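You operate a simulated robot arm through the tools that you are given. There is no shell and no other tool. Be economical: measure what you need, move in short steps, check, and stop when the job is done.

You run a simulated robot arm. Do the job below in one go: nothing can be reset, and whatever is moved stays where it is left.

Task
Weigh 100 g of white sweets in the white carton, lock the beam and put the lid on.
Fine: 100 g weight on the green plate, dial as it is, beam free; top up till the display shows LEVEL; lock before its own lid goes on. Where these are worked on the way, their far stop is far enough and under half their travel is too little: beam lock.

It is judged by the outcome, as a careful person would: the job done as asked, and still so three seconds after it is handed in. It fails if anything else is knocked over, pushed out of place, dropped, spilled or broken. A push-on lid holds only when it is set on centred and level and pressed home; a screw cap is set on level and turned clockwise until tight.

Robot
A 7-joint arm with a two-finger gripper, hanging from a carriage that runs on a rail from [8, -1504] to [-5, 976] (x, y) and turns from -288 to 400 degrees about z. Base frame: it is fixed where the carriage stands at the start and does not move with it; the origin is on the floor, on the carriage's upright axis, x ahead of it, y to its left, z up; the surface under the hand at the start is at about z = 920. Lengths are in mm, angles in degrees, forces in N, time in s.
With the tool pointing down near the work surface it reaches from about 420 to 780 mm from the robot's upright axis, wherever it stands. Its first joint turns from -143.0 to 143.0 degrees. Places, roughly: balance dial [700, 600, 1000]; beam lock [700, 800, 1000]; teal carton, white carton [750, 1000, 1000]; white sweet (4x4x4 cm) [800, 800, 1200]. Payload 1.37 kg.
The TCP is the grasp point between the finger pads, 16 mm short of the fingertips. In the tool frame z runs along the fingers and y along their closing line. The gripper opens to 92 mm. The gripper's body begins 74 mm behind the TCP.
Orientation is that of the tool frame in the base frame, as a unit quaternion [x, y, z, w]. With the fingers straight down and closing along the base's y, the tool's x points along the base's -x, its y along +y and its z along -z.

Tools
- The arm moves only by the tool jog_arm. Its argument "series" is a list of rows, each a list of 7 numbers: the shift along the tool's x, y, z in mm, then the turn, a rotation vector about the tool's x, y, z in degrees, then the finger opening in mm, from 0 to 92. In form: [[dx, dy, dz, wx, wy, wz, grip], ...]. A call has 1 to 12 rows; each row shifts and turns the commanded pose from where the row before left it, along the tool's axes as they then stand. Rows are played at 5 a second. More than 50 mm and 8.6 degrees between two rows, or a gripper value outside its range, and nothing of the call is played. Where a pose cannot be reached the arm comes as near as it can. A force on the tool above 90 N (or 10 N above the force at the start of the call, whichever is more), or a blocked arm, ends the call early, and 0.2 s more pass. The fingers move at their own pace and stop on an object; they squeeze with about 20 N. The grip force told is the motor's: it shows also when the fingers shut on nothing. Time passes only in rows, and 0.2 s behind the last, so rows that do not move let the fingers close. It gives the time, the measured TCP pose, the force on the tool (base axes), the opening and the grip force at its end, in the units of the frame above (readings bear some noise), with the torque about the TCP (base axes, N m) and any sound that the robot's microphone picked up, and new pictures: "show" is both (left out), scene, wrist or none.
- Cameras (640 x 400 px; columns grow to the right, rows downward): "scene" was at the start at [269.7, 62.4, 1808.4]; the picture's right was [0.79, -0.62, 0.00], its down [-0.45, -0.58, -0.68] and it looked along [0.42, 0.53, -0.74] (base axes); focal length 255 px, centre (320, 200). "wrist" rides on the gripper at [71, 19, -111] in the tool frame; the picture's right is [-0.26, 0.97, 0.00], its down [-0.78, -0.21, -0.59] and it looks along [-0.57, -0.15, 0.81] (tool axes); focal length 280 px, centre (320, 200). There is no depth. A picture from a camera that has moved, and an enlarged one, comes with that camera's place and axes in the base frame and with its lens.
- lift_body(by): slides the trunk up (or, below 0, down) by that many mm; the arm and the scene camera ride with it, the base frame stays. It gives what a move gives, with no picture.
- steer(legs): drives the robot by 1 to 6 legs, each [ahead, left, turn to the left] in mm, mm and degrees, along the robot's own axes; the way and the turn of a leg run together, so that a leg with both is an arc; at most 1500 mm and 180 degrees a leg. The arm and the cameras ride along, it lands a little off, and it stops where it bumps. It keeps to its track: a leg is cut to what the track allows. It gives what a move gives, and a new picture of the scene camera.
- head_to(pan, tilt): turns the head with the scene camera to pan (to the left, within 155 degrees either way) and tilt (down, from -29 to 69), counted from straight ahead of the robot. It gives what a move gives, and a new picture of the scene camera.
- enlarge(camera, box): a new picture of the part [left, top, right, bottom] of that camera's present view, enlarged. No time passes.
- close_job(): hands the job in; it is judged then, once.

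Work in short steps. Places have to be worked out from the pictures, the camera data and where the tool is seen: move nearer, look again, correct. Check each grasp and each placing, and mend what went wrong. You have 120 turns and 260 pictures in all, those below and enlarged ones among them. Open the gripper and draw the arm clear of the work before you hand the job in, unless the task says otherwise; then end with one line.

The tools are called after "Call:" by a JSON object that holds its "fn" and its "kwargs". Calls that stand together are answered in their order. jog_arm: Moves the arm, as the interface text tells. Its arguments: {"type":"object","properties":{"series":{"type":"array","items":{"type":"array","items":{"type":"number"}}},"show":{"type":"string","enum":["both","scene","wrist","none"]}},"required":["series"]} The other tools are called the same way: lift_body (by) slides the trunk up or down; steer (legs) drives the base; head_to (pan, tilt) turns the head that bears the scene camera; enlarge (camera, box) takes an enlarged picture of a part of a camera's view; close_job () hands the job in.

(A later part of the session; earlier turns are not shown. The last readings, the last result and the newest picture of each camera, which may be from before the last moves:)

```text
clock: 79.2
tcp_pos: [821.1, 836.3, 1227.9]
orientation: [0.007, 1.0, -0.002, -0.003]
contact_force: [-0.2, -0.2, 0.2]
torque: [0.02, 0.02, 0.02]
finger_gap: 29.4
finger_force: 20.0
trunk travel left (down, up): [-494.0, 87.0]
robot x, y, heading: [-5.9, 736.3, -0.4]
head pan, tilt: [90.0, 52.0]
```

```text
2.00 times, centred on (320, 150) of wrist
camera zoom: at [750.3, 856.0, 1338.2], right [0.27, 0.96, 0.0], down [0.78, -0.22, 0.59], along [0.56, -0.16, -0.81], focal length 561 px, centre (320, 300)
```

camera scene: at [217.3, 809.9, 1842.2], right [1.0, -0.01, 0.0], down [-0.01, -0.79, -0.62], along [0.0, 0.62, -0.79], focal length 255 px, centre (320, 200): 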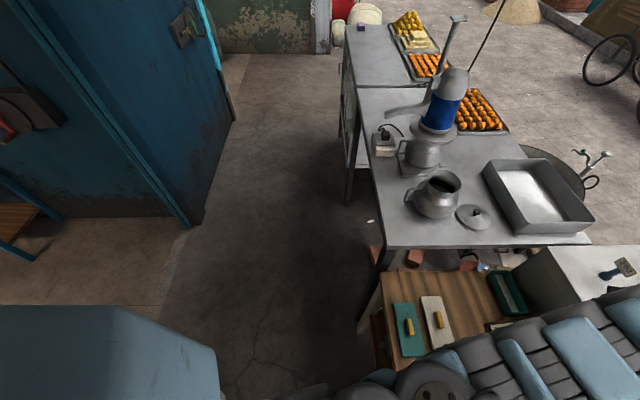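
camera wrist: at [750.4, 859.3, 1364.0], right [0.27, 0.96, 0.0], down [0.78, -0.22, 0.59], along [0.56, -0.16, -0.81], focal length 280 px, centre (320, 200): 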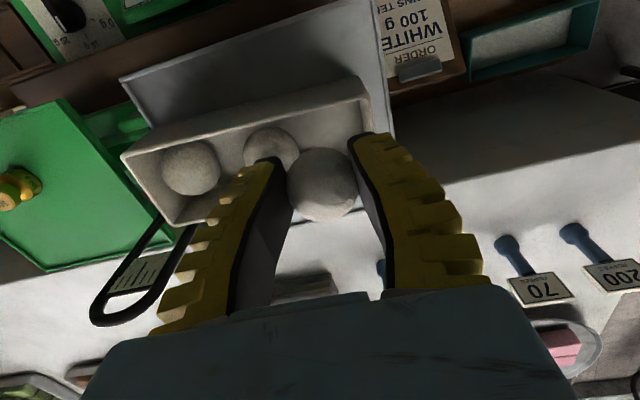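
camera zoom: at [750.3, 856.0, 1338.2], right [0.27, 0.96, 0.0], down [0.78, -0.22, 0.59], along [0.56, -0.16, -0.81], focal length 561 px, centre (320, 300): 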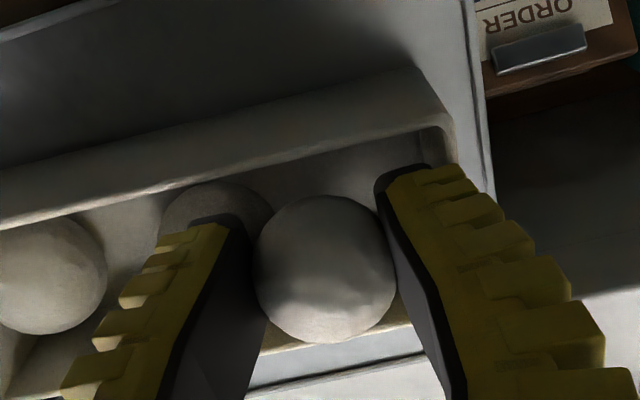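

Call:
{"fn": "jog_arm", "kwargs": {"series": [[0, -2, 5, 0, 0, 0, 20], [0, 0, 4, 0, 0, 0, 20], [0, 0, 4, 0, 0, 0, 20], [0, 0, 0, 0, 0, 0, 20]], "show": "none"}}

Call:
{"fn": "enlarge", "kwargs": {"camera": "wrist", "box": [160, 60, 480, 240]}}

```text
clock: 80.2
tcp_pos: [822.2, 833.1, 1215.8]
orientation: [0.005, 1.0, -0.001, -0.001]
contact_force: [0.2, 0.9, 1.1]
torque: [-0.03, 0.0, 0.03]
finger_gap: 29.4
finger_force: 20.1
trunk travel left (down, up): [-494.0, 87.0]
robot x, y, heading: [-3.5, 736.0, -0.4]
head pan, tilt: [90.0, 52.0]
```

```text
2.00 times, centred on (320, 150) of wrist
camera zoom: at [750.4, 853.3, 1326.8], right [0.27, 0.96, 0.0], down [0.78, -0.22, 0.59], along [0.56, -0.16, -0.81], focal length 561 px, centre (320, 300)
```

zoom: 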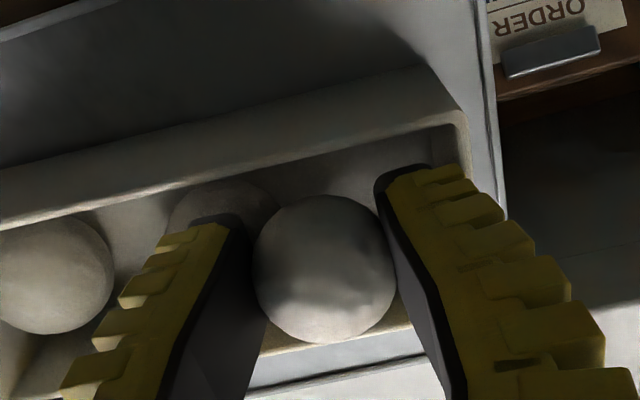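

The pan seems to follow already (contact). Release with a small opening and look.

Call:
{"fn": "jog_arm", "kwargs": {"series": [[0, 0, -3, 0, 0, 0, 26], [0, 0, 0, 0, 0, 0, 34], [0, 0, 0, 0, 0, 0, 34]], "show": "none"}}

Call:
{"fn": "enlarge", "kwargs": {"camera": "wrist", "box": [160, 60, 480, 240]}}

```text
clock: 81.0
tcp_pos: [821.3, 833.6, 1219.2]
orientation: [0.005, 1.0, -0.002, -0.001]
contact_force: [0.3, 0.1, -0.4]
torque: [-0.02, 0.0, 0.03]
finger_gap: 37.4
finger_force: 2.5
trunk travel left (down, up): [-494.0, 87.0]
robot x, y, heading: [-4.8, 737.7, -0.4]
head pan, tilt: [90.0, 52.0]
```

```text
2.00 times, centred on (320, 150) of wrist
camera zoom: at [750.6, 853.0, 1329.6], right [0.27, 0.96, 0.0], down [0.78, -0.22, 0.59], along [0.56, -0.16, -0.81], focal length 561 px, centre (320, 300)
```

zoom: 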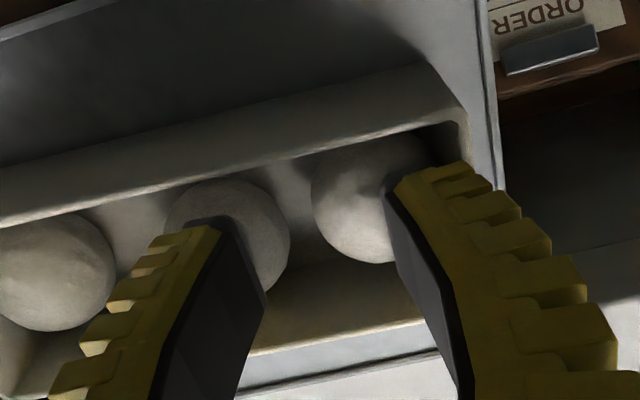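

Three balls are in the carton. Rise and read the display.

Call:
{"fn": "jog_arm", "kwargs": {"series": [[0, 0, -30, 0, 0, 0, 34], [0, 0, -40, 0, 0, 0, 34], [40, -8, 0, 0, 0, 0, 34], [38, -10, 0, 0, 0, 0, 34], [0, 0, 0, 0, 0, 0, 34], [0, 0, 0, 0, 0, 0, 34]], "show": "wrist"}}

Call:
{"fn": "enlarge", "kwargs": {"camera": "wrist", "box": [60, 0, 460, 240]}}

```text
clock: 82.4
tcp_pos: [741.1, 817.8, 1288.2]
orientation: [0.005, 1.0, -0.001, -0.001]
contact_force: [0.5, 1.1, -0.3]
torque: [0.02, 0.02, -0.02]
finger_gap: 37.4
finger_force: 2.6
trunk travel left (down, up): [-494.0, 87.0]
robot x, y, heading: [-2.5, 736.0, -0.4]
head pan, tilt: [90.0, 52.0]
camera wrist: at [670.6, 837.6, 1399.2], right [0.27, 0.96, 0.0], down [0.78, -0.22, 0.59], along [0.56, -0.16, -0.81], focal length 280 px, centre (320, 200)
```

wrist: 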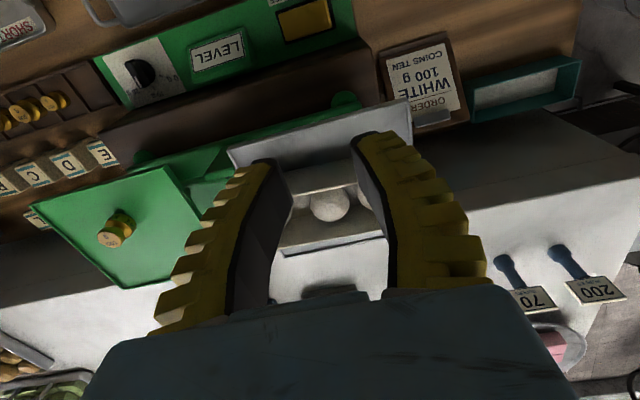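

```text
1.60 times, centred on (260, 120) of wrist
camera zoom: at [670.6, 837.6, 1399.2], right [0.27, 0.96, 0.0], down [0.78, -0.22, 0.59], along [0.56, -0.16, -0.81], focal length 449 px, centre (416, 328)
```

zoom: 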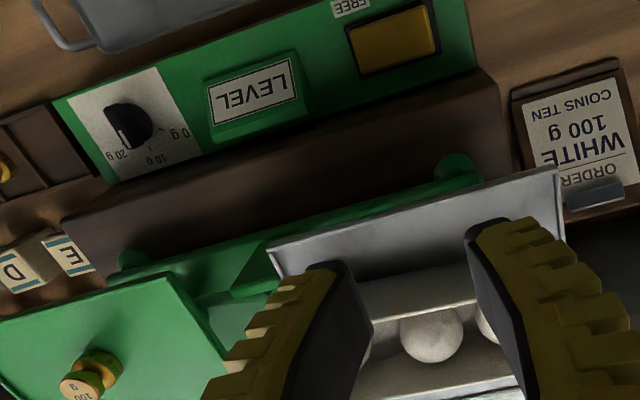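

LEVEL. Now go to the rocker's LOCK end (~(685, 838)) with closed fingers.

Call:
{"fn": "jog_arm", "kwargs": {"series": [[16, 5, 0, 0, 0, 0, 0], [0, 5, 40, 0, 0, 0, 0], [0, 5, 45, 0, 0, 0, 0], [5, 3, 45, 0, 0, 0, 0], [15, 0, 45, 0, 0, 0, 0], [15, 0, 40, 0, 0, 0, 0], [5, 0, 30, 0, 0, 0, 0], [0, 0, 0, 0, 0, 0, 0]], "show": "wrist"}}

```text
clock: 84.2
tcp_pos: [693.0, 835.2, 1046.5]
orientation: [0.006, 1.0, -0.001, -0.002]
contact_force: [0.7, 1.0, 0.2]
torque: [-0.01, -0.02, 0.02]
finger_gap: 0.1
finger_force: 20.0
out of reach, approached as far as the arm can: row 1
trunk travel left (down, up): [-494.0, 87.0]
robot x, y, heading: [-6.4, 736.8, -0.5]
head pan, tilt: [90.0, 52.0]
camera wrist: at [622.3, 855.2, 1157.6], right [0.27, 0.96, 0.0], down [0.78, -0.22, 0.59], along [0.56, -0.16, -0.81], focal length 280 px, centre (320, 200)
```

wrist: 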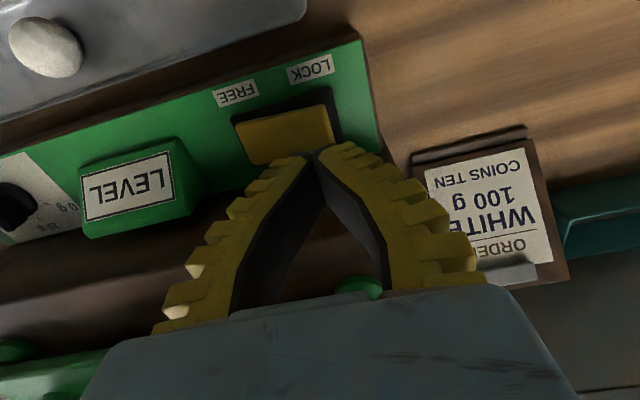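

Call:
{"fn": "jog_arm", "kwargs": {"series": [[8, -2, 20, 0, 0, 0, 0], [0, 0, 15, 0, 0, 0, 0], [0, 0, 8, 0, 0, 0, 0], [0, 0, 6, 0, 0, 0, 0], [0, 0, 5, 0, 0, 0, 0], [0, 0, 0, 0, 0, 0, 0]], "show": "wrist"}}

```text
clock: 85.6
tcp_pos: [684.7, 832.5, 992.7]
orientation: [0.006, 1.0, 0.0, -0.002]
contact_force: [-18.9, 1.2, 35.2]
torque: [-0.49, 0.07, -0.27]
finger_gap: 0.0
finger_force: 19.8
trunk travel left (down, up): [-494.0, 87.0]
robot x, y, heading: [-2.2, 736.9, -0.4]
head pan, tilt: [90.0, 52.0]
camera wrist: at [613.6, 853.0, 1103.5], right [0.27, 0.96, 0.0], down [0.78, -0.22, 0.59], along [0.56, -0.16, -0.81], focal length 280 px, centre (320, 200)
```

wrist: 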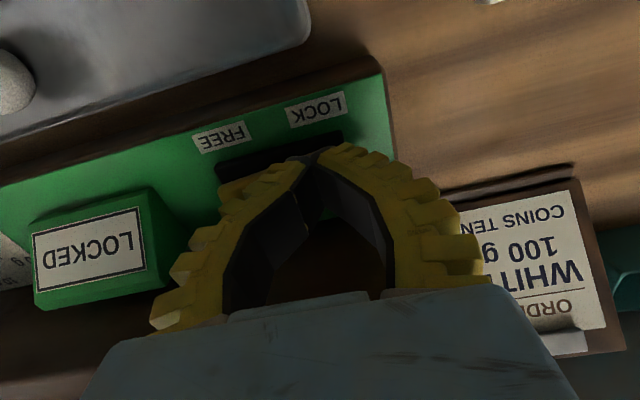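

LOCKED. Lift off and go to view the white lid at ~(597, 1008).

Call:
{"fn": "jog_arm", "kwargs": {"series": [[0, 0, -30, 0, 0, 0, 0], [0, 0, -45, 0, 0, 0, 0], [20, 40, 0, 0, 0, 0, 40], [25, 40, 0, 0, 0, 0, 70], [25, 40, 0, 0, 0, 0, 70], [18, 40, 0, 0, 0, 0, 70], [0, 15, 0, 0, 0, 0, 70], [0, 0, 0, 0, 0, 0, 70]], "show": "wrist"}}

```text
clock: 87.4
tcp_pos: [607.0, 1011.7, 1059.7]
orientation: [0.005, 1.0, -0.001, -0.002]
contact_force: [0.2, 0.1, -1.2]
torque: [-0.03, 0.03, 0.01]
finger_gap: 71.9
finger_force: 1.6
out of reach, approached as far as the arm can: row 4, 5
trunk travel left (down, up): [-494.0, 87.0]
robot x, y, heading: [-3.6, 736.3, -0.2]
head pan, tilt: [90.0, 52.0]
camera wrist: at [536.9, 1032.2, 1170.9], right [0.27, 0.96, 0.0], down [0.78, -0.22, 0.59], along [0.56, -0.16, -0.81], focal length 280 px, centre (320, 200)
```

wrist: 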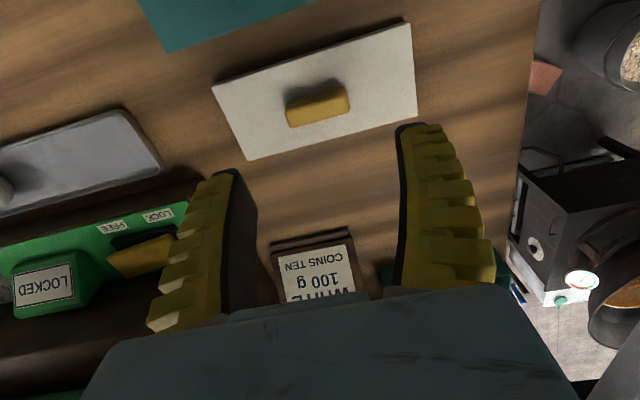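

Lid is axis-aligned, about 156×68, centre ≈(601, 1010); the knob bar runs along y (~48 mm). Centre on it and descend to z≈990.

Call:
{"fn": "jog_arm", "kwargs": {"series": [[6, -1, 35, 0, 0, 0, 66], [0, 0, 30, 0, 0, 0, 66], [0, 0, 0, 0, 0, 0, 66]], "show": "wrist"}}

Call:
{"fn": "enlarge", "kwargs": {"camera": "wrist", "box": [200, 60, 440, 210]}}

```text
clock: 88.2
tcp_pos: [602.1, 1008.7, 994.8]
orientation: [0.006, 1.0, -0.001, -0.002]
contact_force: [-0.4, 0.1, -0.8]
torque: [0.02, -0.01, 0.07]
finger_gap: 68.3
finger_force: 2.1
trunk travel left (down, up): [-494.0, 87.0]
robot x, y, heading: [-5.2, 734.2, -0.5]
head pan, tilt: [90.0, 52.0]
camera wrist: at [530.6, 1030.0, 1105.7], right [0.27, 0.96, 0.0], down [0.78, -0.22, 0.59], along [0.56, -0.16, -0.81], focal length 280 px, centre (320, 200)
```

wrist: 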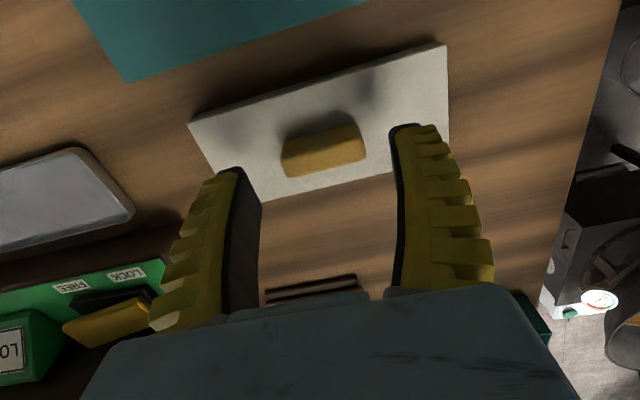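

```text
2.67 times, centred on (320, 135) of wrist
camera zoom: at [530.6, 1030.0, 1105.7], right [0.27, 0.96, 0.0], down [0.78, -0.22, 0.59], along [0.56, -0.16, -0.81], focal length 748 px, centre (320, 373)
```

zoom: 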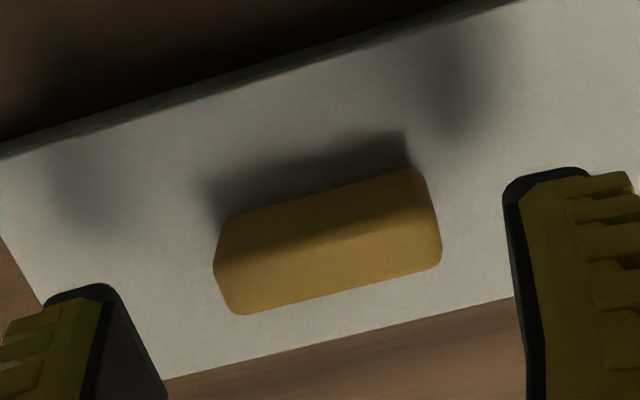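

Knob centre ≈(604, 1011). Descend to z≈958 and close on its ends.

Call:
{"fn": "jog_arm", "kwargs": {"series": [[-2, 3, 20, 0, 0, 0, 62], [0, 0, 10, 0, 0, 0, 62], [0, 0, 6, 0, 0, 0, 62], [0, 0, 0, 0, 0, 0, 62]], "show": "wrist"}}

Call:
{"fn": "enlarge", "kwargs": {"camera": "wrist", "box": [200, 80, 440, 230]}}

```text
clock: 89.2
tcp_pos: [602.9, 1012.2, 959.9]
orientation: [0.005, 1.0, -0.001, -0.002]
contact_force: [1.1, -0.1, -0.2]
torque: [0.03, 0.01, 0.03]
finger_gap: 64.4
finger_force: 2.1
trunk travel left (down, up): [-494.0, 87.0]
robot x, y, heading: [-2.5, 735.8, -0.4]
head pan, tilt: [90.0, 52.0]
camera wrist: at [532.2, 1033.0, 1070.1], right [0.27, 0.96, 0.0], down [0.78, -0.22, 0.59], along [0.56, -0.16, -0.81], focal length 280 px, centre (320, 200)
```

wrist: 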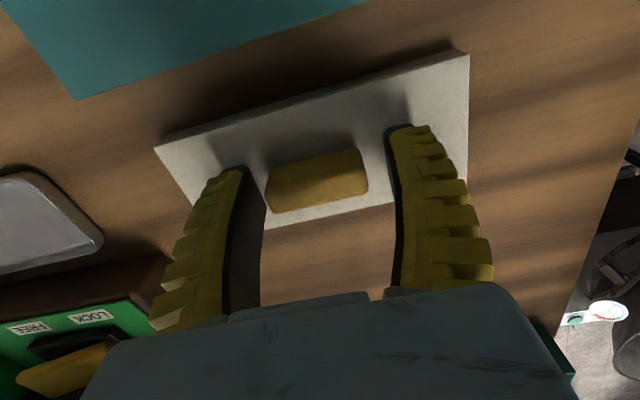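

```text
2.67 times, centred on (320, 155) of wrist
camera zoom: at [532.2, 1033.0, 1070.1], right [0.27, 0.96, 0.0], down [0.78, -0.22, 0.59], along [0.56, -0.16, -0.81], focal length 748 px, centre (320, 320)
```

zoom: 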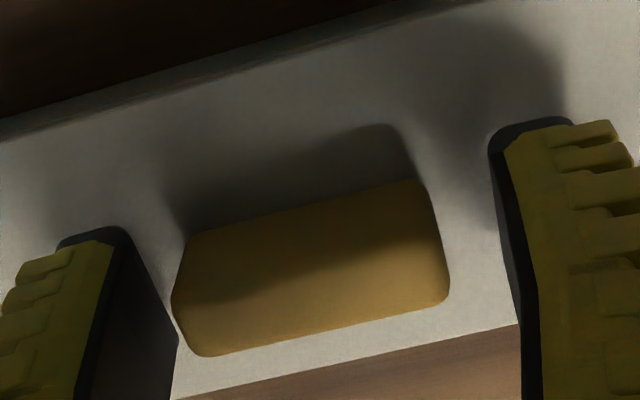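

Lower 5 more and close.

Call:
{"fn": "jog_arm", "kwargs": {"series": [[0, 0, 5, 0, 0, 0, 62], [0, 0, 0, 0, 0, 0, 40], [0, 0, 0, 0, 0, 0, 36], [0, 0, 0, 0, 0, 0, 36]], "show": "wrist"}}

Call:
{"fn": "enlarge", "kwargs": {"camera": "wrist", "box": [200, 80, 440, 230]}}

```text
clock: 90.2
tcp_pos: [603.6, 1011.5, 954.8]
orientation: [0.004, 1.0, 0.0, -0.001]
contact_force: [-0.2, 0.7, 1.0]
torque: [0.03, 0.0, -0.05]
finger_gap: 45.4
finger_force: 19.5
trunk travel left (down, up): [-494.0, 87.0]
robot x, y, heading: [-4.9, 735.2, -0.4]
head pan, tilt: [90.0, 52.0]
camera wrist: at [532.3, 1033.2, 1065.2], right [0.27, 0.96, 0.0], down [0.78, -0.22, 0.59], along [0.56, -0.16, -0.81], focal length 280 px, centre (320, 200)
```

wrist: 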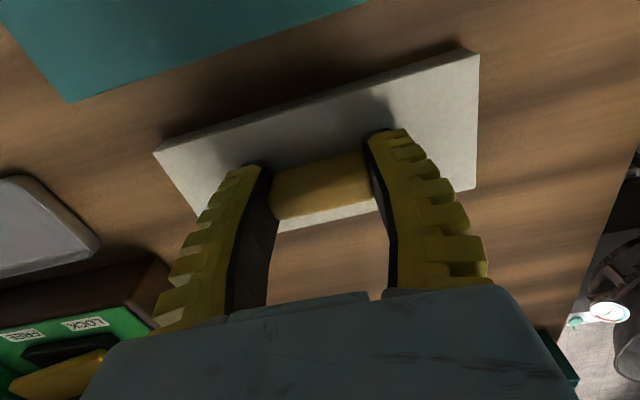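

```text
2.67 times, centred on (320, 155) of wrist
camera zoom: at [532.3, 1033.2, 1065.2], right [0.27, 0.96, 0.0], down [0.78, -0.22, 0.59], along [0.56, -0.16, -0.81], focal length 748 px, centre (320, 320)
```

zoom: 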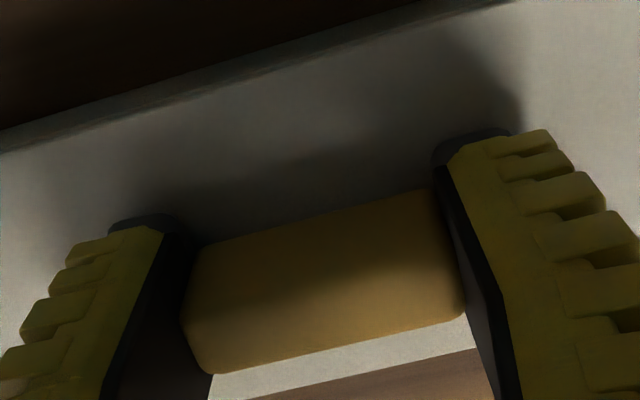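

Gripped (45 mm); TCP is over the lid's centre. Lift 40 and check that the lid hangs level.

Call:
{"fn": "jog_arm", "kwargs": {"series": [[0, 0, -10, 0, 0, 0, 34], [0, 0, -20, 0, 0, 0, 34], [0, 0, -40, 0, 0, 0, 34], [0, 0, 0, 0, 0, 0, 34]], "show": "wrist"}}

```text
clock: 91.2
tcp_pos: [601.8, 1012.7, 1023.7]
orientation: [0.005, 1.0, -0.001, -0.002]
contact_force: [0.3, -0.7, -1.2]
torque: [0.03, -0.02, 0.0]
finger_gap: 45.2
finger_force: 20.3
trunk travel left (down, up): [-494.0, 87.0]
robot x, y, heading: [-3.7, 738.1, -0.6]
head pan, tilt: [90.0, 52.0]
camera wrist: at [531.7, 1033.0, 1134.2], right [0.27, 0.96, 0.0], down [0.78, -0.22, 0.59], along [0.56, -0.16, -0.81], focal length 280 px, centre (320, 200)
```

wrist: 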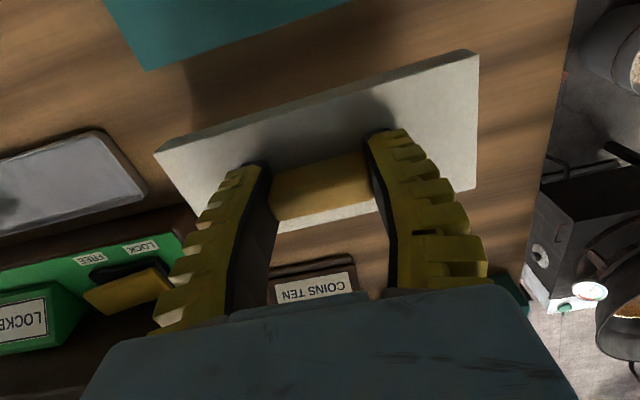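

Lid hangs level. Raise it to ~z 1295 out in front-left of the balance.

Call:
{"fn": "jog_arm", "kwargs": {"series": [[-13, 0, -45, 0, 0, 0, 34], [-13, 0, -45, 0, 0, 0, 34], [-13, 0, -45, 0, 0, 0, 34], [-14, 0, -45, 0, 0, 0, 34], [-15, 0, -45, 0, 0, 0, 34], [-15, 0, -45, 0, 0, 0, 34], [0, 0, 0, 0, 0, 0, 34]], "show": "wrist"}}

```text
clock: 92.8
tcp_pos: [697.7, 1016.3, 1287.9]
orientation: [0.006, 1.0, -0.001, -0.002]
contact_force: [0.4, 0.1, 0.0]
torque: [0.01, 0.01, 0.01]
finger_gap: 45.3
finger_force: 19.7
out of reach, approached as far as the arm can: row 2, 3
trunk travel left (down, up): [-494.0, 87.0]
robot x, y, heading: [-7.4, 737.8, -0.6]
head pan, tilt: [90.0, 52.0]
camera wrist: at [626.5, 1036.8, 1398.6], right [0.27, 0.96, 0.0], down [0.78, -0.22, 0.59], along [0.56, -0.16, -0.81], focal length 280 px, centre (320, 200)
```

wrist: 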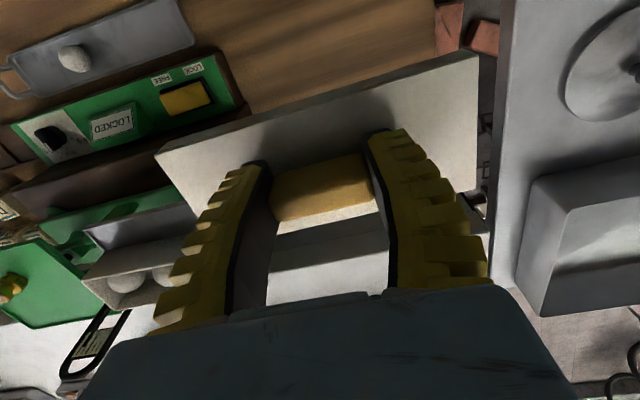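

To measure the carton exactly (locked beam), move the hand to about (765, 1035) so that it shows left of the finger.

Call:
{"fn": "jog_arm", "kwargs": {"series": [[-25, 8, 0, 0, 0, 0, 34], [-22, 8, 0, 0, 0, 0, 34], [-20, 4, 0, 0, 0, 0, 34], [0, 0, 0, 0, 0, 0, 34]], "show": "wrist"}}

Call:
{"fn": "enlarge", "kwargs": {"camera": "wrist", "box": [0, 120, 240, 300]}}

```text
clock: 93.8
tcp_pos: [764.9, 1036.3, 1288.7]
orientation: [0.005, 1.0, -0.001, -0.001]
contact_force: [0.4, -0.2, 0.0]
torque: [0.02, -0.01, -0.01]
finger_gap: 45.2
finger_force: 19.7
trunk travel left (down, up): [-494.0, 87.0]
robot x, y, heading: [-0.8, 734.9, -0.3]
head pan, tilt: [90.0, 52.0]
camera wrist: at [694.5, 1056.9, 1399.4], right [0.27, 0.96, 0.0], down [0.78, -0.22, 0.59], along [0.56, -0.16, -0.81], focal length 280 px, centre (320, 200)
```

wrist: 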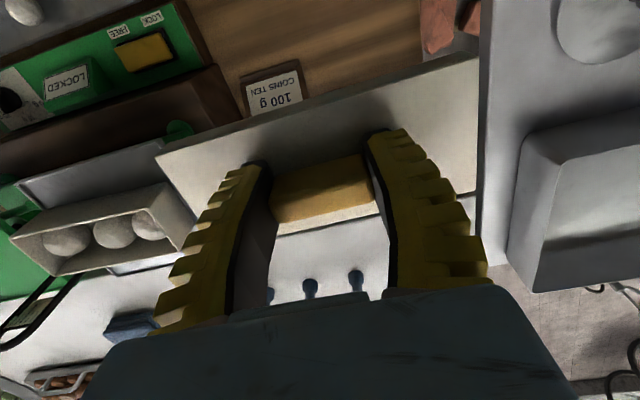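

```text
2.22 times, centred on (120, 210) of wrist
camera zoom: at [694.5, 1056.9, 1399.4], right [0.27, 0.96, 0.0], down [0.78, -0.22, 0.59], along [0.56, -0.16, -0.81], focal length 623 px, centre (764, 178)
```

zoom: 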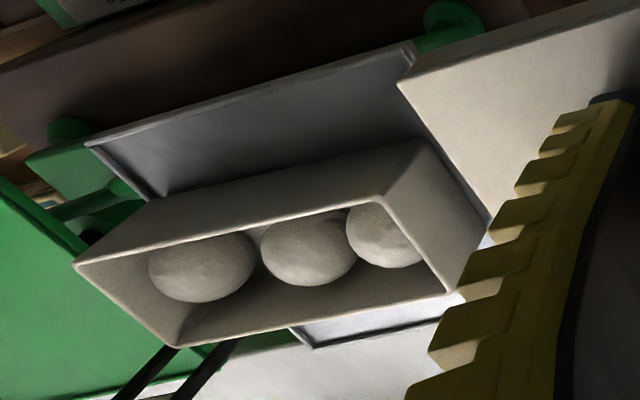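

From this view the carton centre is ≈(824, 796), rim z≈1205; the pointer frame (~(875, 673)) stays clear. Move the lid above the carton at TCP z≈1275.

Call:
{"fn": "jog_arm", "kwargs": {"series": [[0, -45, 0, 0, 0, 0, 34], [0, -45, 0, 0, 0, 0, 34], [-10, -45, 0, 0, 0, 0, 34], [-15, -45, 0, 0, 0, 0, 34], [-17, -40, 0, 0, 0, 0, 34], [-17, -19, 10, 0, 0, 0, 34], [0, 0, 0, 0, 0, -0.6, 34]], "show": "wrist"}}

Call:
{"fn": "head_to", "kwargs": {"pan": 0, "tilt": 46}}

```text
clock: 95.4
tcp_pos: [820.8, 796.8, 1278.7]
orientation: [0.0, 1.0, -0.001, -0.002]
contact_force: [-0.9, 0.1, -0.4]
torque: [0.0, 0.02, 0.0]
finger_gap: 45.2
finger_force: 20.4
trunk travel left (down, up): [-494.0, 87.0]
robot x, y, heading: [-3.5, 736.9, -0.2]
head pan, tilt: [90.0, 52.0]
camera wrist: at [751.2, 816.1, 1389.7], right [0.26, 0.96, 0.0], down [0.78, -0.21, 0.59], along [0.57, -0.16, -0.81], focal length 280 px, centre (320, 200)
```

wrist: 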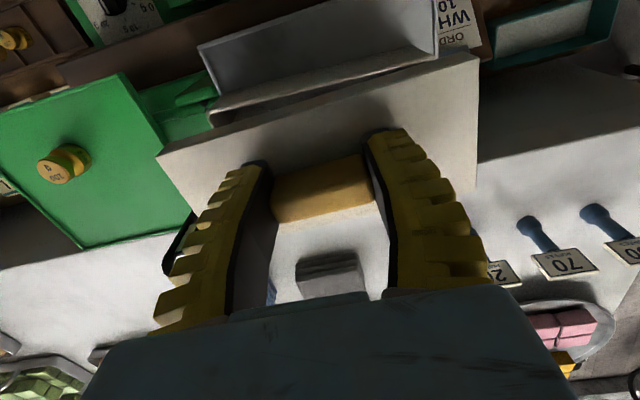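

```text
clock: 97.1
tcp_pos: [822.7, 796.1, 1279.5]
orientation: [-0.001, 1.0, -0.001, -0.001]
contact_force: [0.2, -0.4, -0.1]
torque: [-0.02, -0.01, 0.0]
finger_gap: 45.2
finger_force: 19.9
trunk travel left (down, up): [-494.0, 87.0]
robot x, y, heading: [-3.1, 736.6, -0.6]
head pan, tilt: [0.0, 46.0]
camera scene: at [297.2, 734.2, 1850.4], right [-0.01, -1.0, 0.0], down [-0.72, 0.01, -0.69], along [0.69, 0.0, -0.72], focal length 255 px, centre (320, 200)
```

scene: 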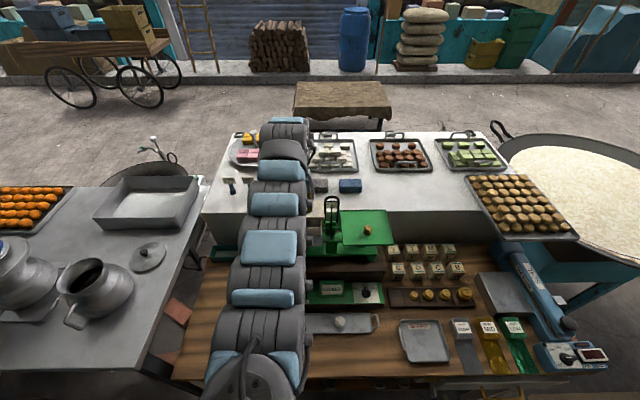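

Lower to ~1258 and look at the carton's near face below the lid's edge.

Call:
{"fn": "jog_arm", "kwargs": {"series": [[0, 0, 10, 0, 0, 0, 34], [0, 0, 11, 0, 0, 0, 34], [0, 0, 0, 0, 0, 0, 34]], "show": "none"}}

Call:
{"fn": "enlarge", "kwargs": {"camera": "wrist", "box": [140, 20, 500, 240]}}

```text
clock: 97.9
tcp_pos: [821.4, 796.7, 1257.5]
orientation: [0.0, 1.0, 0.0, -0.001]
contact_force: [-0.2, 0.0, -1.6]
torque: [0.0, -0.01, -0.01]
finger_gap: 45.2
finger_force: 19.9
trunk travel left (down, up): [-494.0, 87.0]
robot x, y, heading: [-0.4, 733.9, -0.6]
head pan, tilt: [0.0, 46.0]
```

```text
1.78 times, centred on (320, 130) of wrist
camera zoom: at [750.3, 817.3, 1368.5], right [0.26, 0.96, 0.0], down [0.78, -0.21, 0.59], along [0.57, -0.16, -0.81], focal length 498 px, centre (320, 324)
```

zoom: 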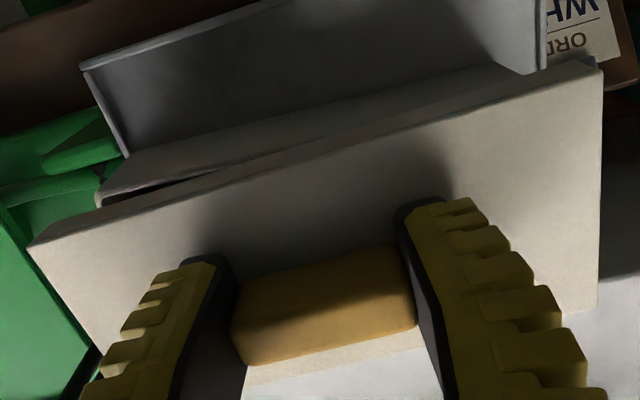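

The lid is yawed about 2.5° relative to the carton (its right end sits nearer to me). Rotate +2.5° and look again.

Call:
{"fn": "jog_arm", "kwargs": {"series": [[0, 0, 0, 0, 0, 2.5, 34], [0, 0, 0, 0, 0, 0, 34]], "show": "none"}}

Call:
{"fn": "enlarge", "kwargs": {"camera": "wrist", "box": [140, 20, 500, 240]}}

Call:
{"fn": "enlarge", "kwargs": {"camera": "wrist", "box": [140, 70, 300, 170]}}

Call:
{"fn": "enlarge", "kwargs": {"camera": "wrist", "box": [360, 20, 520, 120]}}

```text
clock: 98.5
tcp_pos: [820.3, 796.7, 1258.3]
orientation: [0.023, 1.0, -0.002, -0.002]
contact_force: [-0.2, -0.1, 1.8]
torque: [0.01, -0.03, 0.0]
finger_gap: 45.5
finger_force: 20.0
trunk travel left (down, up): [-494.0, 87.0]
robot x, y, heading: [-3.2, 738.2, -0.3]
head pan, tilt: [0.0, 46.0]
```

```text
1.78 times, centred on (320, 130) of wrist
camera zoom: at [751.0, 820.1, 1368.5], right [0.3, 0.95, 0.0], down [0.77, -0.25, 0.59], along [0.56, -0.18, -0.81], focal length 498 px, centre (320, 324)
```

zoom: 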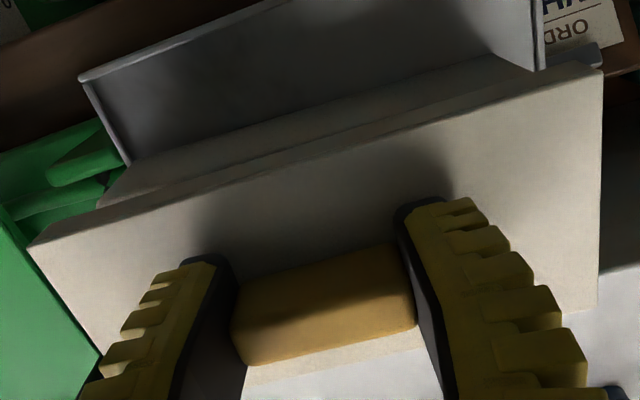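

```text
4.00 times, centred on (220, 120) of wrist
camera zoom: at [751.0, 820.1, 1368.5], right [0.3, 0.95, 0.0], down [0.77, -0.25, 0.59], along [0.56, -0.18, -0.81], focal length 1122 px, centre (720, 520)
```

zoom: 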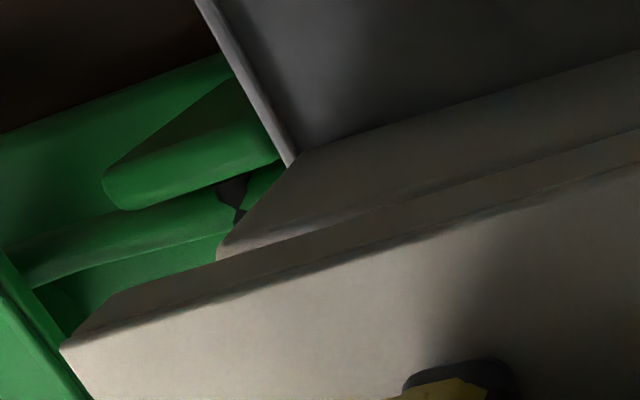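

```text
4.00 times, centred on (440, 70) of wrist
camera zoom: at [751.0, 820.1, 1368.5], right [0.3, 0.95, 0.0], down [0.77, -0.25, 0.59], along [0.56, -0.18, -0.81], focal length 1122 px, centre (-160, 720)
```

zoom: 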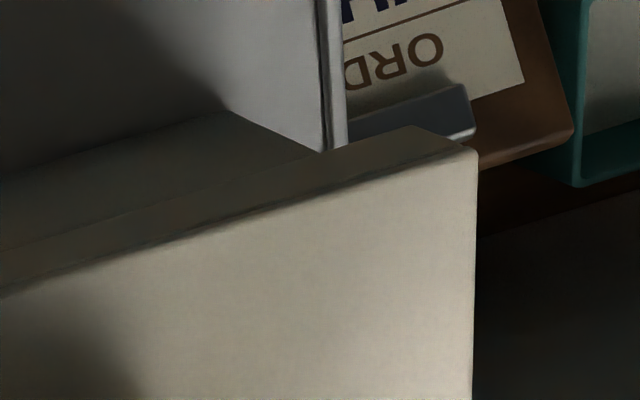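

Lines now look parallel; the y-centre agrees to ~2 mm. Check the lid's far-right corner for tilt.

Call:
{"fn": "enlarge", "kwargs": {"camera": "wrist", "box": [400, 130, 560, 230]}}

Call:
{"fn": "enlarge", "kwargs": {"camera": "wrist", "box": [240, 180, 420, 300]}}

```text
4.00 times, centred on (480, 180) of wrist
camera zoom: at [751.0, 820.1, 1368.5], right [0.3, 0.95, 0.0], down [0.77, -0.25, 0.59], along [0.56, -0.18, -0.81], focal length 1122 px, centre (-320, 280)
```

zoom: 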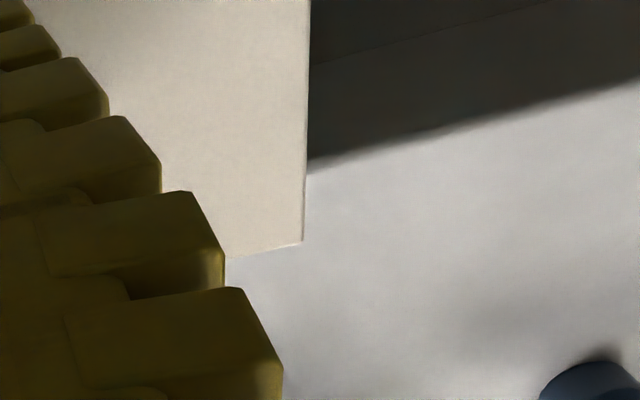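

```text
3.33 times, centred on (330, 240) of wrist
camera zoom: at [751.0, 820.1, 1368.5], right [0.3, 0.95, 0.0], down [0.77, -0.25, 0.59], along [0.56, -0.18, -0.81], focal length 935 px, centre (287, 67)
```

zoom: 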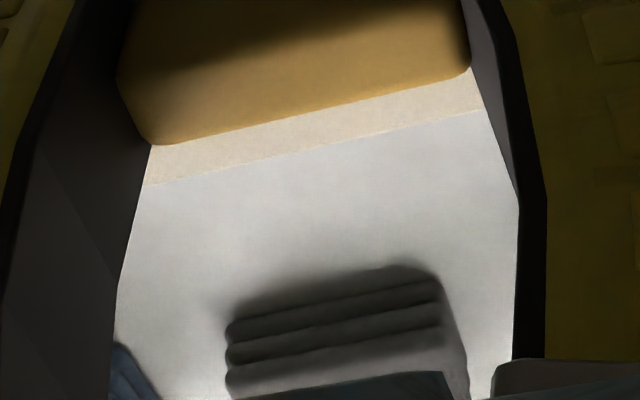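

Estimated corrections: lid +2 mm in y, −1 mm in x, +0.7° yaw. Apply and lower 7 mm, then look again.

Call:
{"fn": "jog_arm", "kwargs": {"series": [[1.2, 2, 0, 0, 0, 0.7, 34], [0, 0, 4, 0, 0, 0, 34], [0, 0, 4, 0, 0, 0, 34], [0, 0, 0, 0, 0, 0, 34]], "show": "none"}}

Call:
{"fn": "enlarge", "kwargs": {"camera": "wrist", "box": [140, 70, 300, 170]}}

Call:
{"fn": "enlarge", "kwargs": {"camera": "wrist", "box": [360, 20, 520, 120]}}

```text
clock: 99.5
tcp_pos: [820.4, 799.5, 1249.7]
orientation: [0.028, 1.0, -0.001, -0.002]
contact_force: [-0.5, 0.4, -0.7]
torque: [0.02, 0.0, 0.05]
finger_gap: 45.2
finger_force: 19.7
trunk travel left (down, up): [-494.0, 87.0]
robot x, y, heading: [-4.4, 740.3, -0.3]
head pan, tilt: [0.0, 46.0]
```

```text
4.00 times, centred on (220, 120) of wrist
camera zoom: at [751.0, 823.1, 1359.7], right [0.32, 0.95, 0.0], down [0.77, -0.25, 0.59], along [0.56, -0.19, -0.81], focal length 1122 px, centre (720, 520)
```

zoom: 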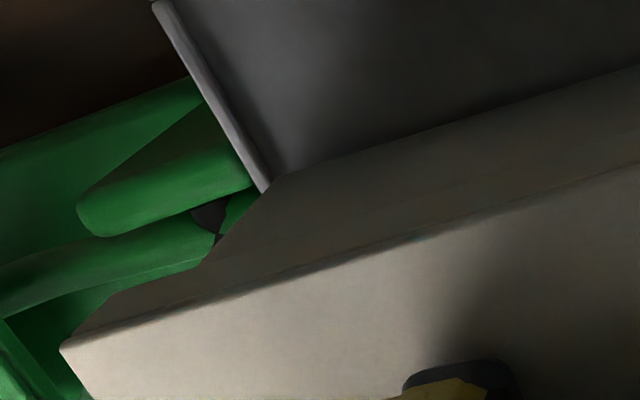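

```text
4.00 times, centred on (440, 70) of wrist
camera zoom: at [751.0, 823.1, 1359.7], right [0.32, 0.95, 0.0], down [0.77, -0.25, 0.59], along [0.56, -0.19, -0.81], focal length 1122 px, centre (-160, 720)
```

zoom: 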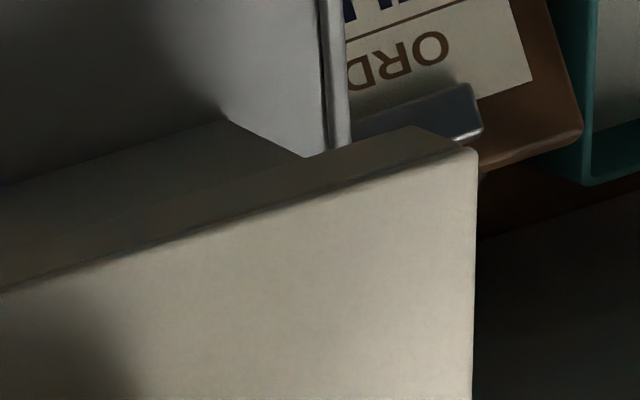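

Combining estimates, shift −2.5 mm in x and +0.5° yaw, then lower 5 more.

Call:
{"fn": "jog_arm", "kwargs": {"series": [[2.5, -0.5, 0, 0, 0, 0.5, 34], [0, 0, 3, 0, 0, 0, 34], [0, 0, 2, 0, 0, 0, 34], [0, 0, 0, 0, 0, 0, 34]], "show": "none"}}

Call:
{"fn": "enlarge", "kwargs": {"camera": "wrist", "box": [140, 70, 300, 170]}}

Call:
{"fn": "enlarge", "kwargs": {"camera": "wrist", "box": [360, 20, 520, 120]}}

```text
clock: 100.5
tcp_pos: [818.1, 798.6, 1244.5]
orientation: [0.033, 0.999, -0.001, -0.002]
contact_force: [0.1, 0.9, -0.6]
torque: [0.0, 0.01, -0.02]
finger_gap: 45.1
finger_force: 20.2
trunk travel left (down, up): [-494.0, 87.0]
robot x, y, heading: [-0.9, 740.1, -0.5]
head pan, tilt: [0.0, 46.0]
```

```text
4.00 times, centred on (220, 120) of wrist
camera zoom: at [747.8, 823.3, 1355.0], right [0.32, 0.95, 0.0], down [0.77, -0.26, 0.59], along [0.55, -0.19, -0.81], focal length 1122 px, centre (720, 520)
```

zoom: 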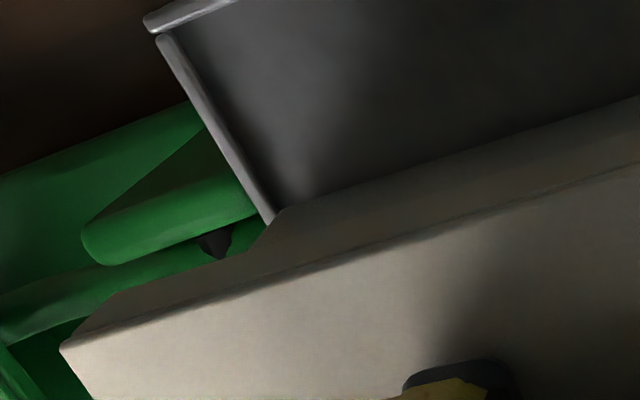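

```text
4.00 times, centred on (440, 70) of wrist
camera zoom: at [747.8, 823.3, 1355.0], right [0.32, 0.95, 0.0], down [0.77, -0.26, 0.59], along [0.55, -0.19, -0.81], focal length 1122 px, centre (-160, 720)
```

zoom: 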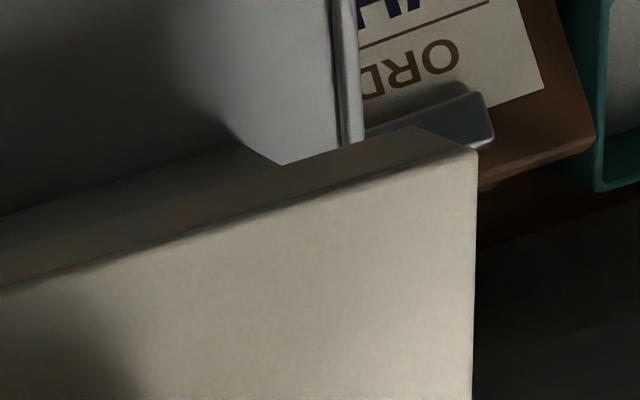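

Yaw (1.9° vs 1.8°) and y agree; near overhang ≈5–6 mm of ideal 7. Shift −1 mm in x and lower by small steps until contact.

Call:
{"fn": "jog_arm", "kwargs": {"series": [[1, 0, 2, 0, 0, 0, 34], [0, 0, 2, 0, 0, 0, 34], [0, 0, 0, 0, 0, 0, 34]], "show": "none"}}

Call:
{"fn": "jog_arm", "kwargs": {"series": [[0, 0, 2, 0, 0, 0, 34], [0, 0, 2, 0, 0, 0, 34], [0, 0, 0, 0, 0, 0, 34]], "show": "none"}}

Call:
{"fn": "enlarge", "kwargs": {"camera": "wrist", "box": [140, 20, 500, 240]}}

```text
clock: 101.3
tcp_pos: [815.4, 799.1, 1240.7]
orientation: [0.032, 0.999, -0.001, -0.002]
contact_force: [1.0, -0.2, 0.0]
torque: [-0.01, 0.03, -0.04]
finger_gap: 45.3
finger_force: 20.1
trunk travel left (down, up): [-494.0, 87.0]
robot x, y, heading: [-1.2, 735.2, -0.6]
head pan, tilt: [0.0, 46.0]
```

```text
clock: 102.1
tcp_pos: [817.3, 798.0, 1237.0]
orientation: [0.033, 0.999, -0.001, -0.002]
contact_force: [0.2, 0.2, -0.3]
torque: [0.0, 0.01, 0.03]
finger_gap: 45.3
finger_force: 19.7
trunk travel left (down, up): [-494.0, 87.0]
robot x, y, heading: [-4.0, 737.1, -0.5]
head pan, tilt: [0.0, 46.0]
```

```text
1.78 times, centred on (320, 130) of wrist
camera zoom: at [746.8, 823.5, 1347.4], right [0.32, 0.95, 0.0], down [0.77, -0.26, 0.59], along [0.55, -0.19, -0.81], focal length 498 px, centre (320, 324)
```

zoom: 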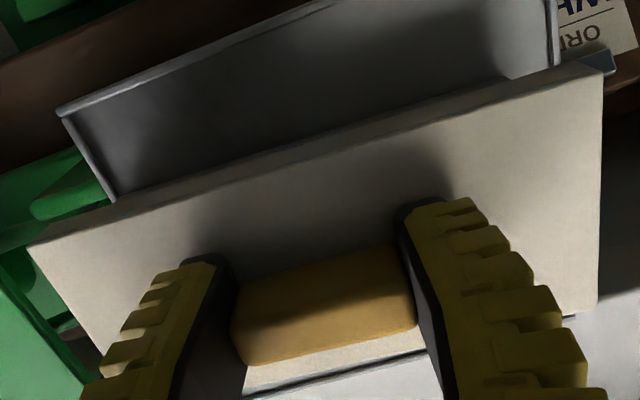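

No contact yet; continue in small steps.

Call:
{"fn": "jog_arm", "kwargs": {"series": [[0, 0, 2, 0, 0, 0, 34], [0, 0, 0, 0, 0, 0, 34]], "show": "none"}}

Call:
{"fn": "jog_arm", "kwargs": {"series": [[0, 0, 2, 0, 0, 0, 34], [0, 0, 0, 0, 0, 0, 34]], "show": "none"}}

Call:
{"fn": "jog_arm", "kwargs": {"series": [[0, 0, 2, 0, 0, 0, 34], [0, 0, 0, 0, 0, 0, 34]], "show": "none"}}

```text
clock: 102.7
tcp_pos: [817.1, 798.0, 1235.8]
orientation: [0.032, 0.999, 0.0, -0.002]
contact_force: [-0.4, 0.2, -0.2]
torque: [0.02, -0.02, -0.02]
finger_gap: 45.2
finger_force: 20.4
trunk travel left (down, up): [-494.0, 87.0]
robot x, y, heading: [-6.2, 736.0, -0.6]
head pan, tilt: [0.0, 46.0]
```

```text
clock: 103.3
tcp_pos: [818.6, 799.9, 1232.8]
orientation: [0.032, 0.999, -0.002, -0.002]
contact_force: [1.1, 0.3, 0.3]
torque: [0.01, 0.0, 0.02]
finger_gap: 45.8
finger_force: 20.7
trunk travel left (down, up): [-494.0, 87.0]
robot x, y, heading: [-7.1, 736.7, -0.5]
head pan, tilt: [0.0, 46.0]
```

```text
clock: 103.9
tcp_pos: [816.7, 799.0, 1232.0]
orientation: [0.033, 0.999, 0.0, -0.002]
contact_force: [0.6, 0.4, 1.9]
torque: [-0.18, -0.04, 0.01]
finger_gap: 45.0
finger_force: 19.3
trunk travel left (down, up): [-494.0, 87.0]
robot x, y, heading: [-4.0, 736.5, -0.6]
head pan, tilt: [0.0, 46.0]
```

Light contact with a torque: touching at the −y end first. Look.

Call:
{"fn": "enlarge", "kwargs": {"camera": "wrist", "box": [140, 70, 300, 170]}}

Call:
{"fn": "enlarge", "kwargs": {"camera": "wrist", "box": [360, 20, 520, 120]}}

Call:
{"fn": "jog_arm", "kwargs": {"series": [[0, 0, 2, 0, 0, 0, 34], [0, 0, 0, 0, 0, 0, 34]], "show": "wrist"}}

```text
4.00 times, centred on (220, 120) of wrist
camera zoom: at [747.7, 823.6, 1341.9], right [0.32, 0.95, 0.0], down [0.77, -0.26, 0.59], along [0.56, -0.19, -0.81], focal length 1122 px, centre (720, 520)
```

zoom: 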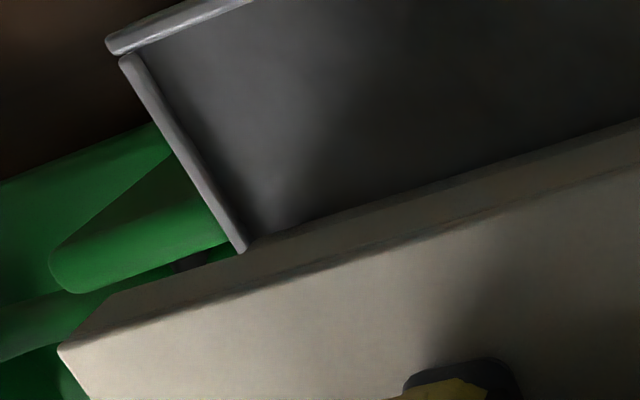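

```text
4.00 times, centred on (440, 70) of wrist
camera zoom: at [747.7, 823.6, 1341.9], right [0.32, 0.95, 0.0], down [0.77, -0.26, 0.59], along [0.56, -0.19, -0.81], focal length 1122 px, centre (-160, 720)
```

zoom: 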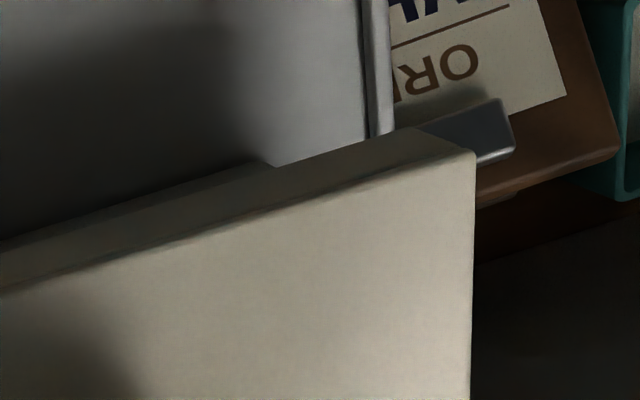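

```text
clock: 104.5
tcp_pos: [818.2, 798.7, 1229.9]
orientation: [0.032, 0.999, 0.0, -0.001]
contact_force: [-0.7, 1.8, 9.2]
torque: [-0.29, -0.05, -0.01]
finger_gap: 45.7
finger_force: 19.3
trunk travel left (down, up): [-494.0, 87.0]
robot x, y, heading: [-4.9, 735.8, -0.5]
head pan, tilt: [0.0, 46.0]
camera wrist: at [747.9, 823.4, 1340.2], right [0.32, 0.95, 0.0], down [0.77, -0.26, 0.59], along [0.56, -0.19, -0.81], focal length 280 px, centre (320, 200)
```

wrist: 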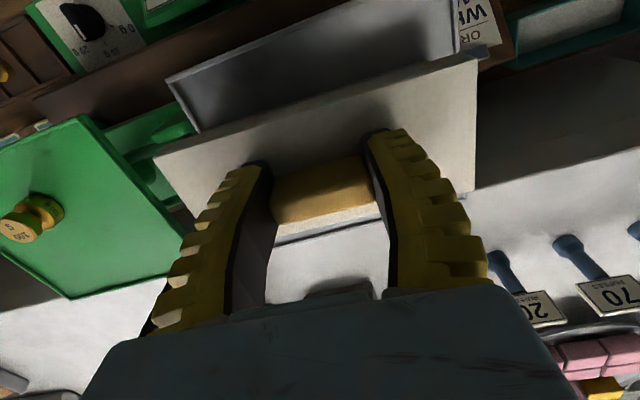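

The lid is seating around the rim (9 N). Push a little further while still gripped.

Call:
{"fn": "jog_arm", "kwargs": {"series": [[0, 0, 2, 0, 0, 0, 34], [0, 0, 2, 0, 0, 0, 34], [0, 0, 0, 0, 0, 0, 34]], "show": "wrist"}}

Call:
{"fn": "enlarge", "kwargs": {"camera": "wrist", "box": [140, 20, 500, 240]}}

```text
clock: 105.3
tcp_pos: [819.4, 798.6, 1226.7]
orientation: [0.033, 0.999, -0.001, 0.0]
contact_force: [-6.9, -0.6, 29.8]
torque: [-0.33, -0.06, -0.04]
finger_gap: 46.4
finger_force: 20.2
trunk travel left (down, up): [-494.0, 87.0]
robot x, y, heading: [-5.5, 739.5, -0.4]
head pan, tilt: [0.0, 46.0]
camera wrist: at [749.8, 823.3, 1337.9], right [0.32, 0.95, 0.0], down [0.76, -0.26, 0.59], along [0.56, -0.19, -0.81], focal length 280 px, centre (320, 200)
```

wrist: 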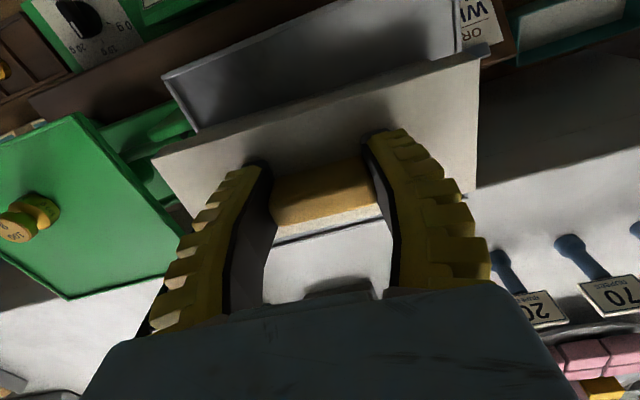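

```text
1.78 times, centred on (320, 130) of wrist
camera zoom: at [749.8, 823.3, 1337.9], right [0.32, 0.95, 0.0], down [0.76, -0.26, 0.59], along [0.56, -0.19, -0.81], focal length 498 px, centre (320, 324)
```

zoom: 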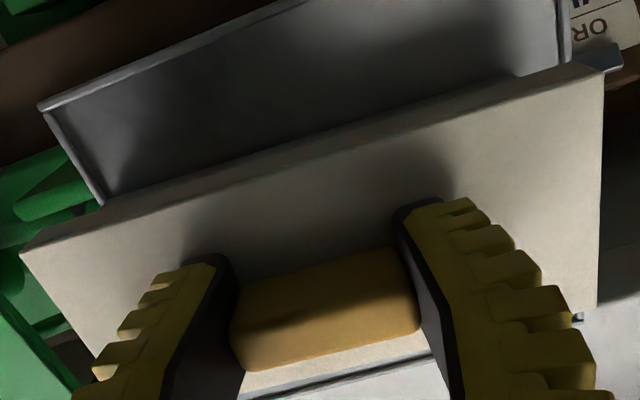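

30 N; the lid's left end looks a touch high. Release the knob, rise, and look at how the lid sits.

Call:
{"fn": "jog_arm", "kwargs": {"series": [[0, 0, -2, 0, 0, 0, 40], [0, 0, 0, 0, 0, 0, 60], [0, 0, 0, 0, 0, 0, 62], [0, 0, -35, 0, 0, 0, 62], [0, 0, -35, 0, 0, 0, 62], [0, 0, 0, 0, 0, 0, 62]], "show": "wrist"}}

Call:
{"fn": "enlarge", "kwargs": {"camera": "wrist", "box": [180, 30, 440, 220]}}

```text
clock: 106.7
tcp_pos: [818.0, 800.8, 1295.9]
orientation: [0.033, 0.999, 0.0, -0.001]
contact_force: [-0.6, 0.3, -0.1]
torque: [0.0, -0.01, -0.01]
finger_gap: 64.4
finger_force: 1.3
trunk travel left (down, up): [-494.0, 87.0]
robot x, y, heading: [-3.5, 734.4, -0.6]
head pan, tilt: [0.0, 46.0]
camera wrist: at [748.4, 825.0, 1407.1], right [0.32, 0.95, 0.0], down [0.77, -0.26, 0.59], along [0.55, -0.19, -0.81], focal length 280 px, centre (320, 200)
```

wrist: 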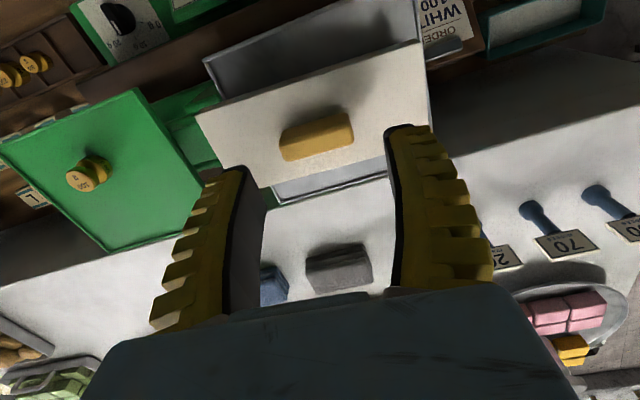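

```text
2.11 times, centred on (310, 125) of wrist
camera zoom: at [748.4, 825.0, 1407.1], right [0.32, 0.95, 0.0], down [0.77, -0.26, 0.59], along [0.55, -0.19, -0.81], focal length 590 px, centre (341, 358)
```

zoom: 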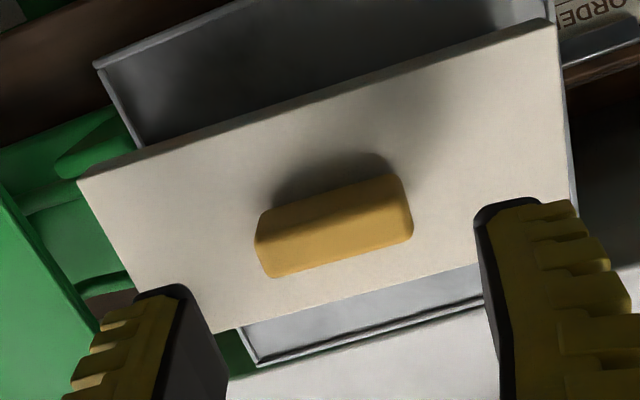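

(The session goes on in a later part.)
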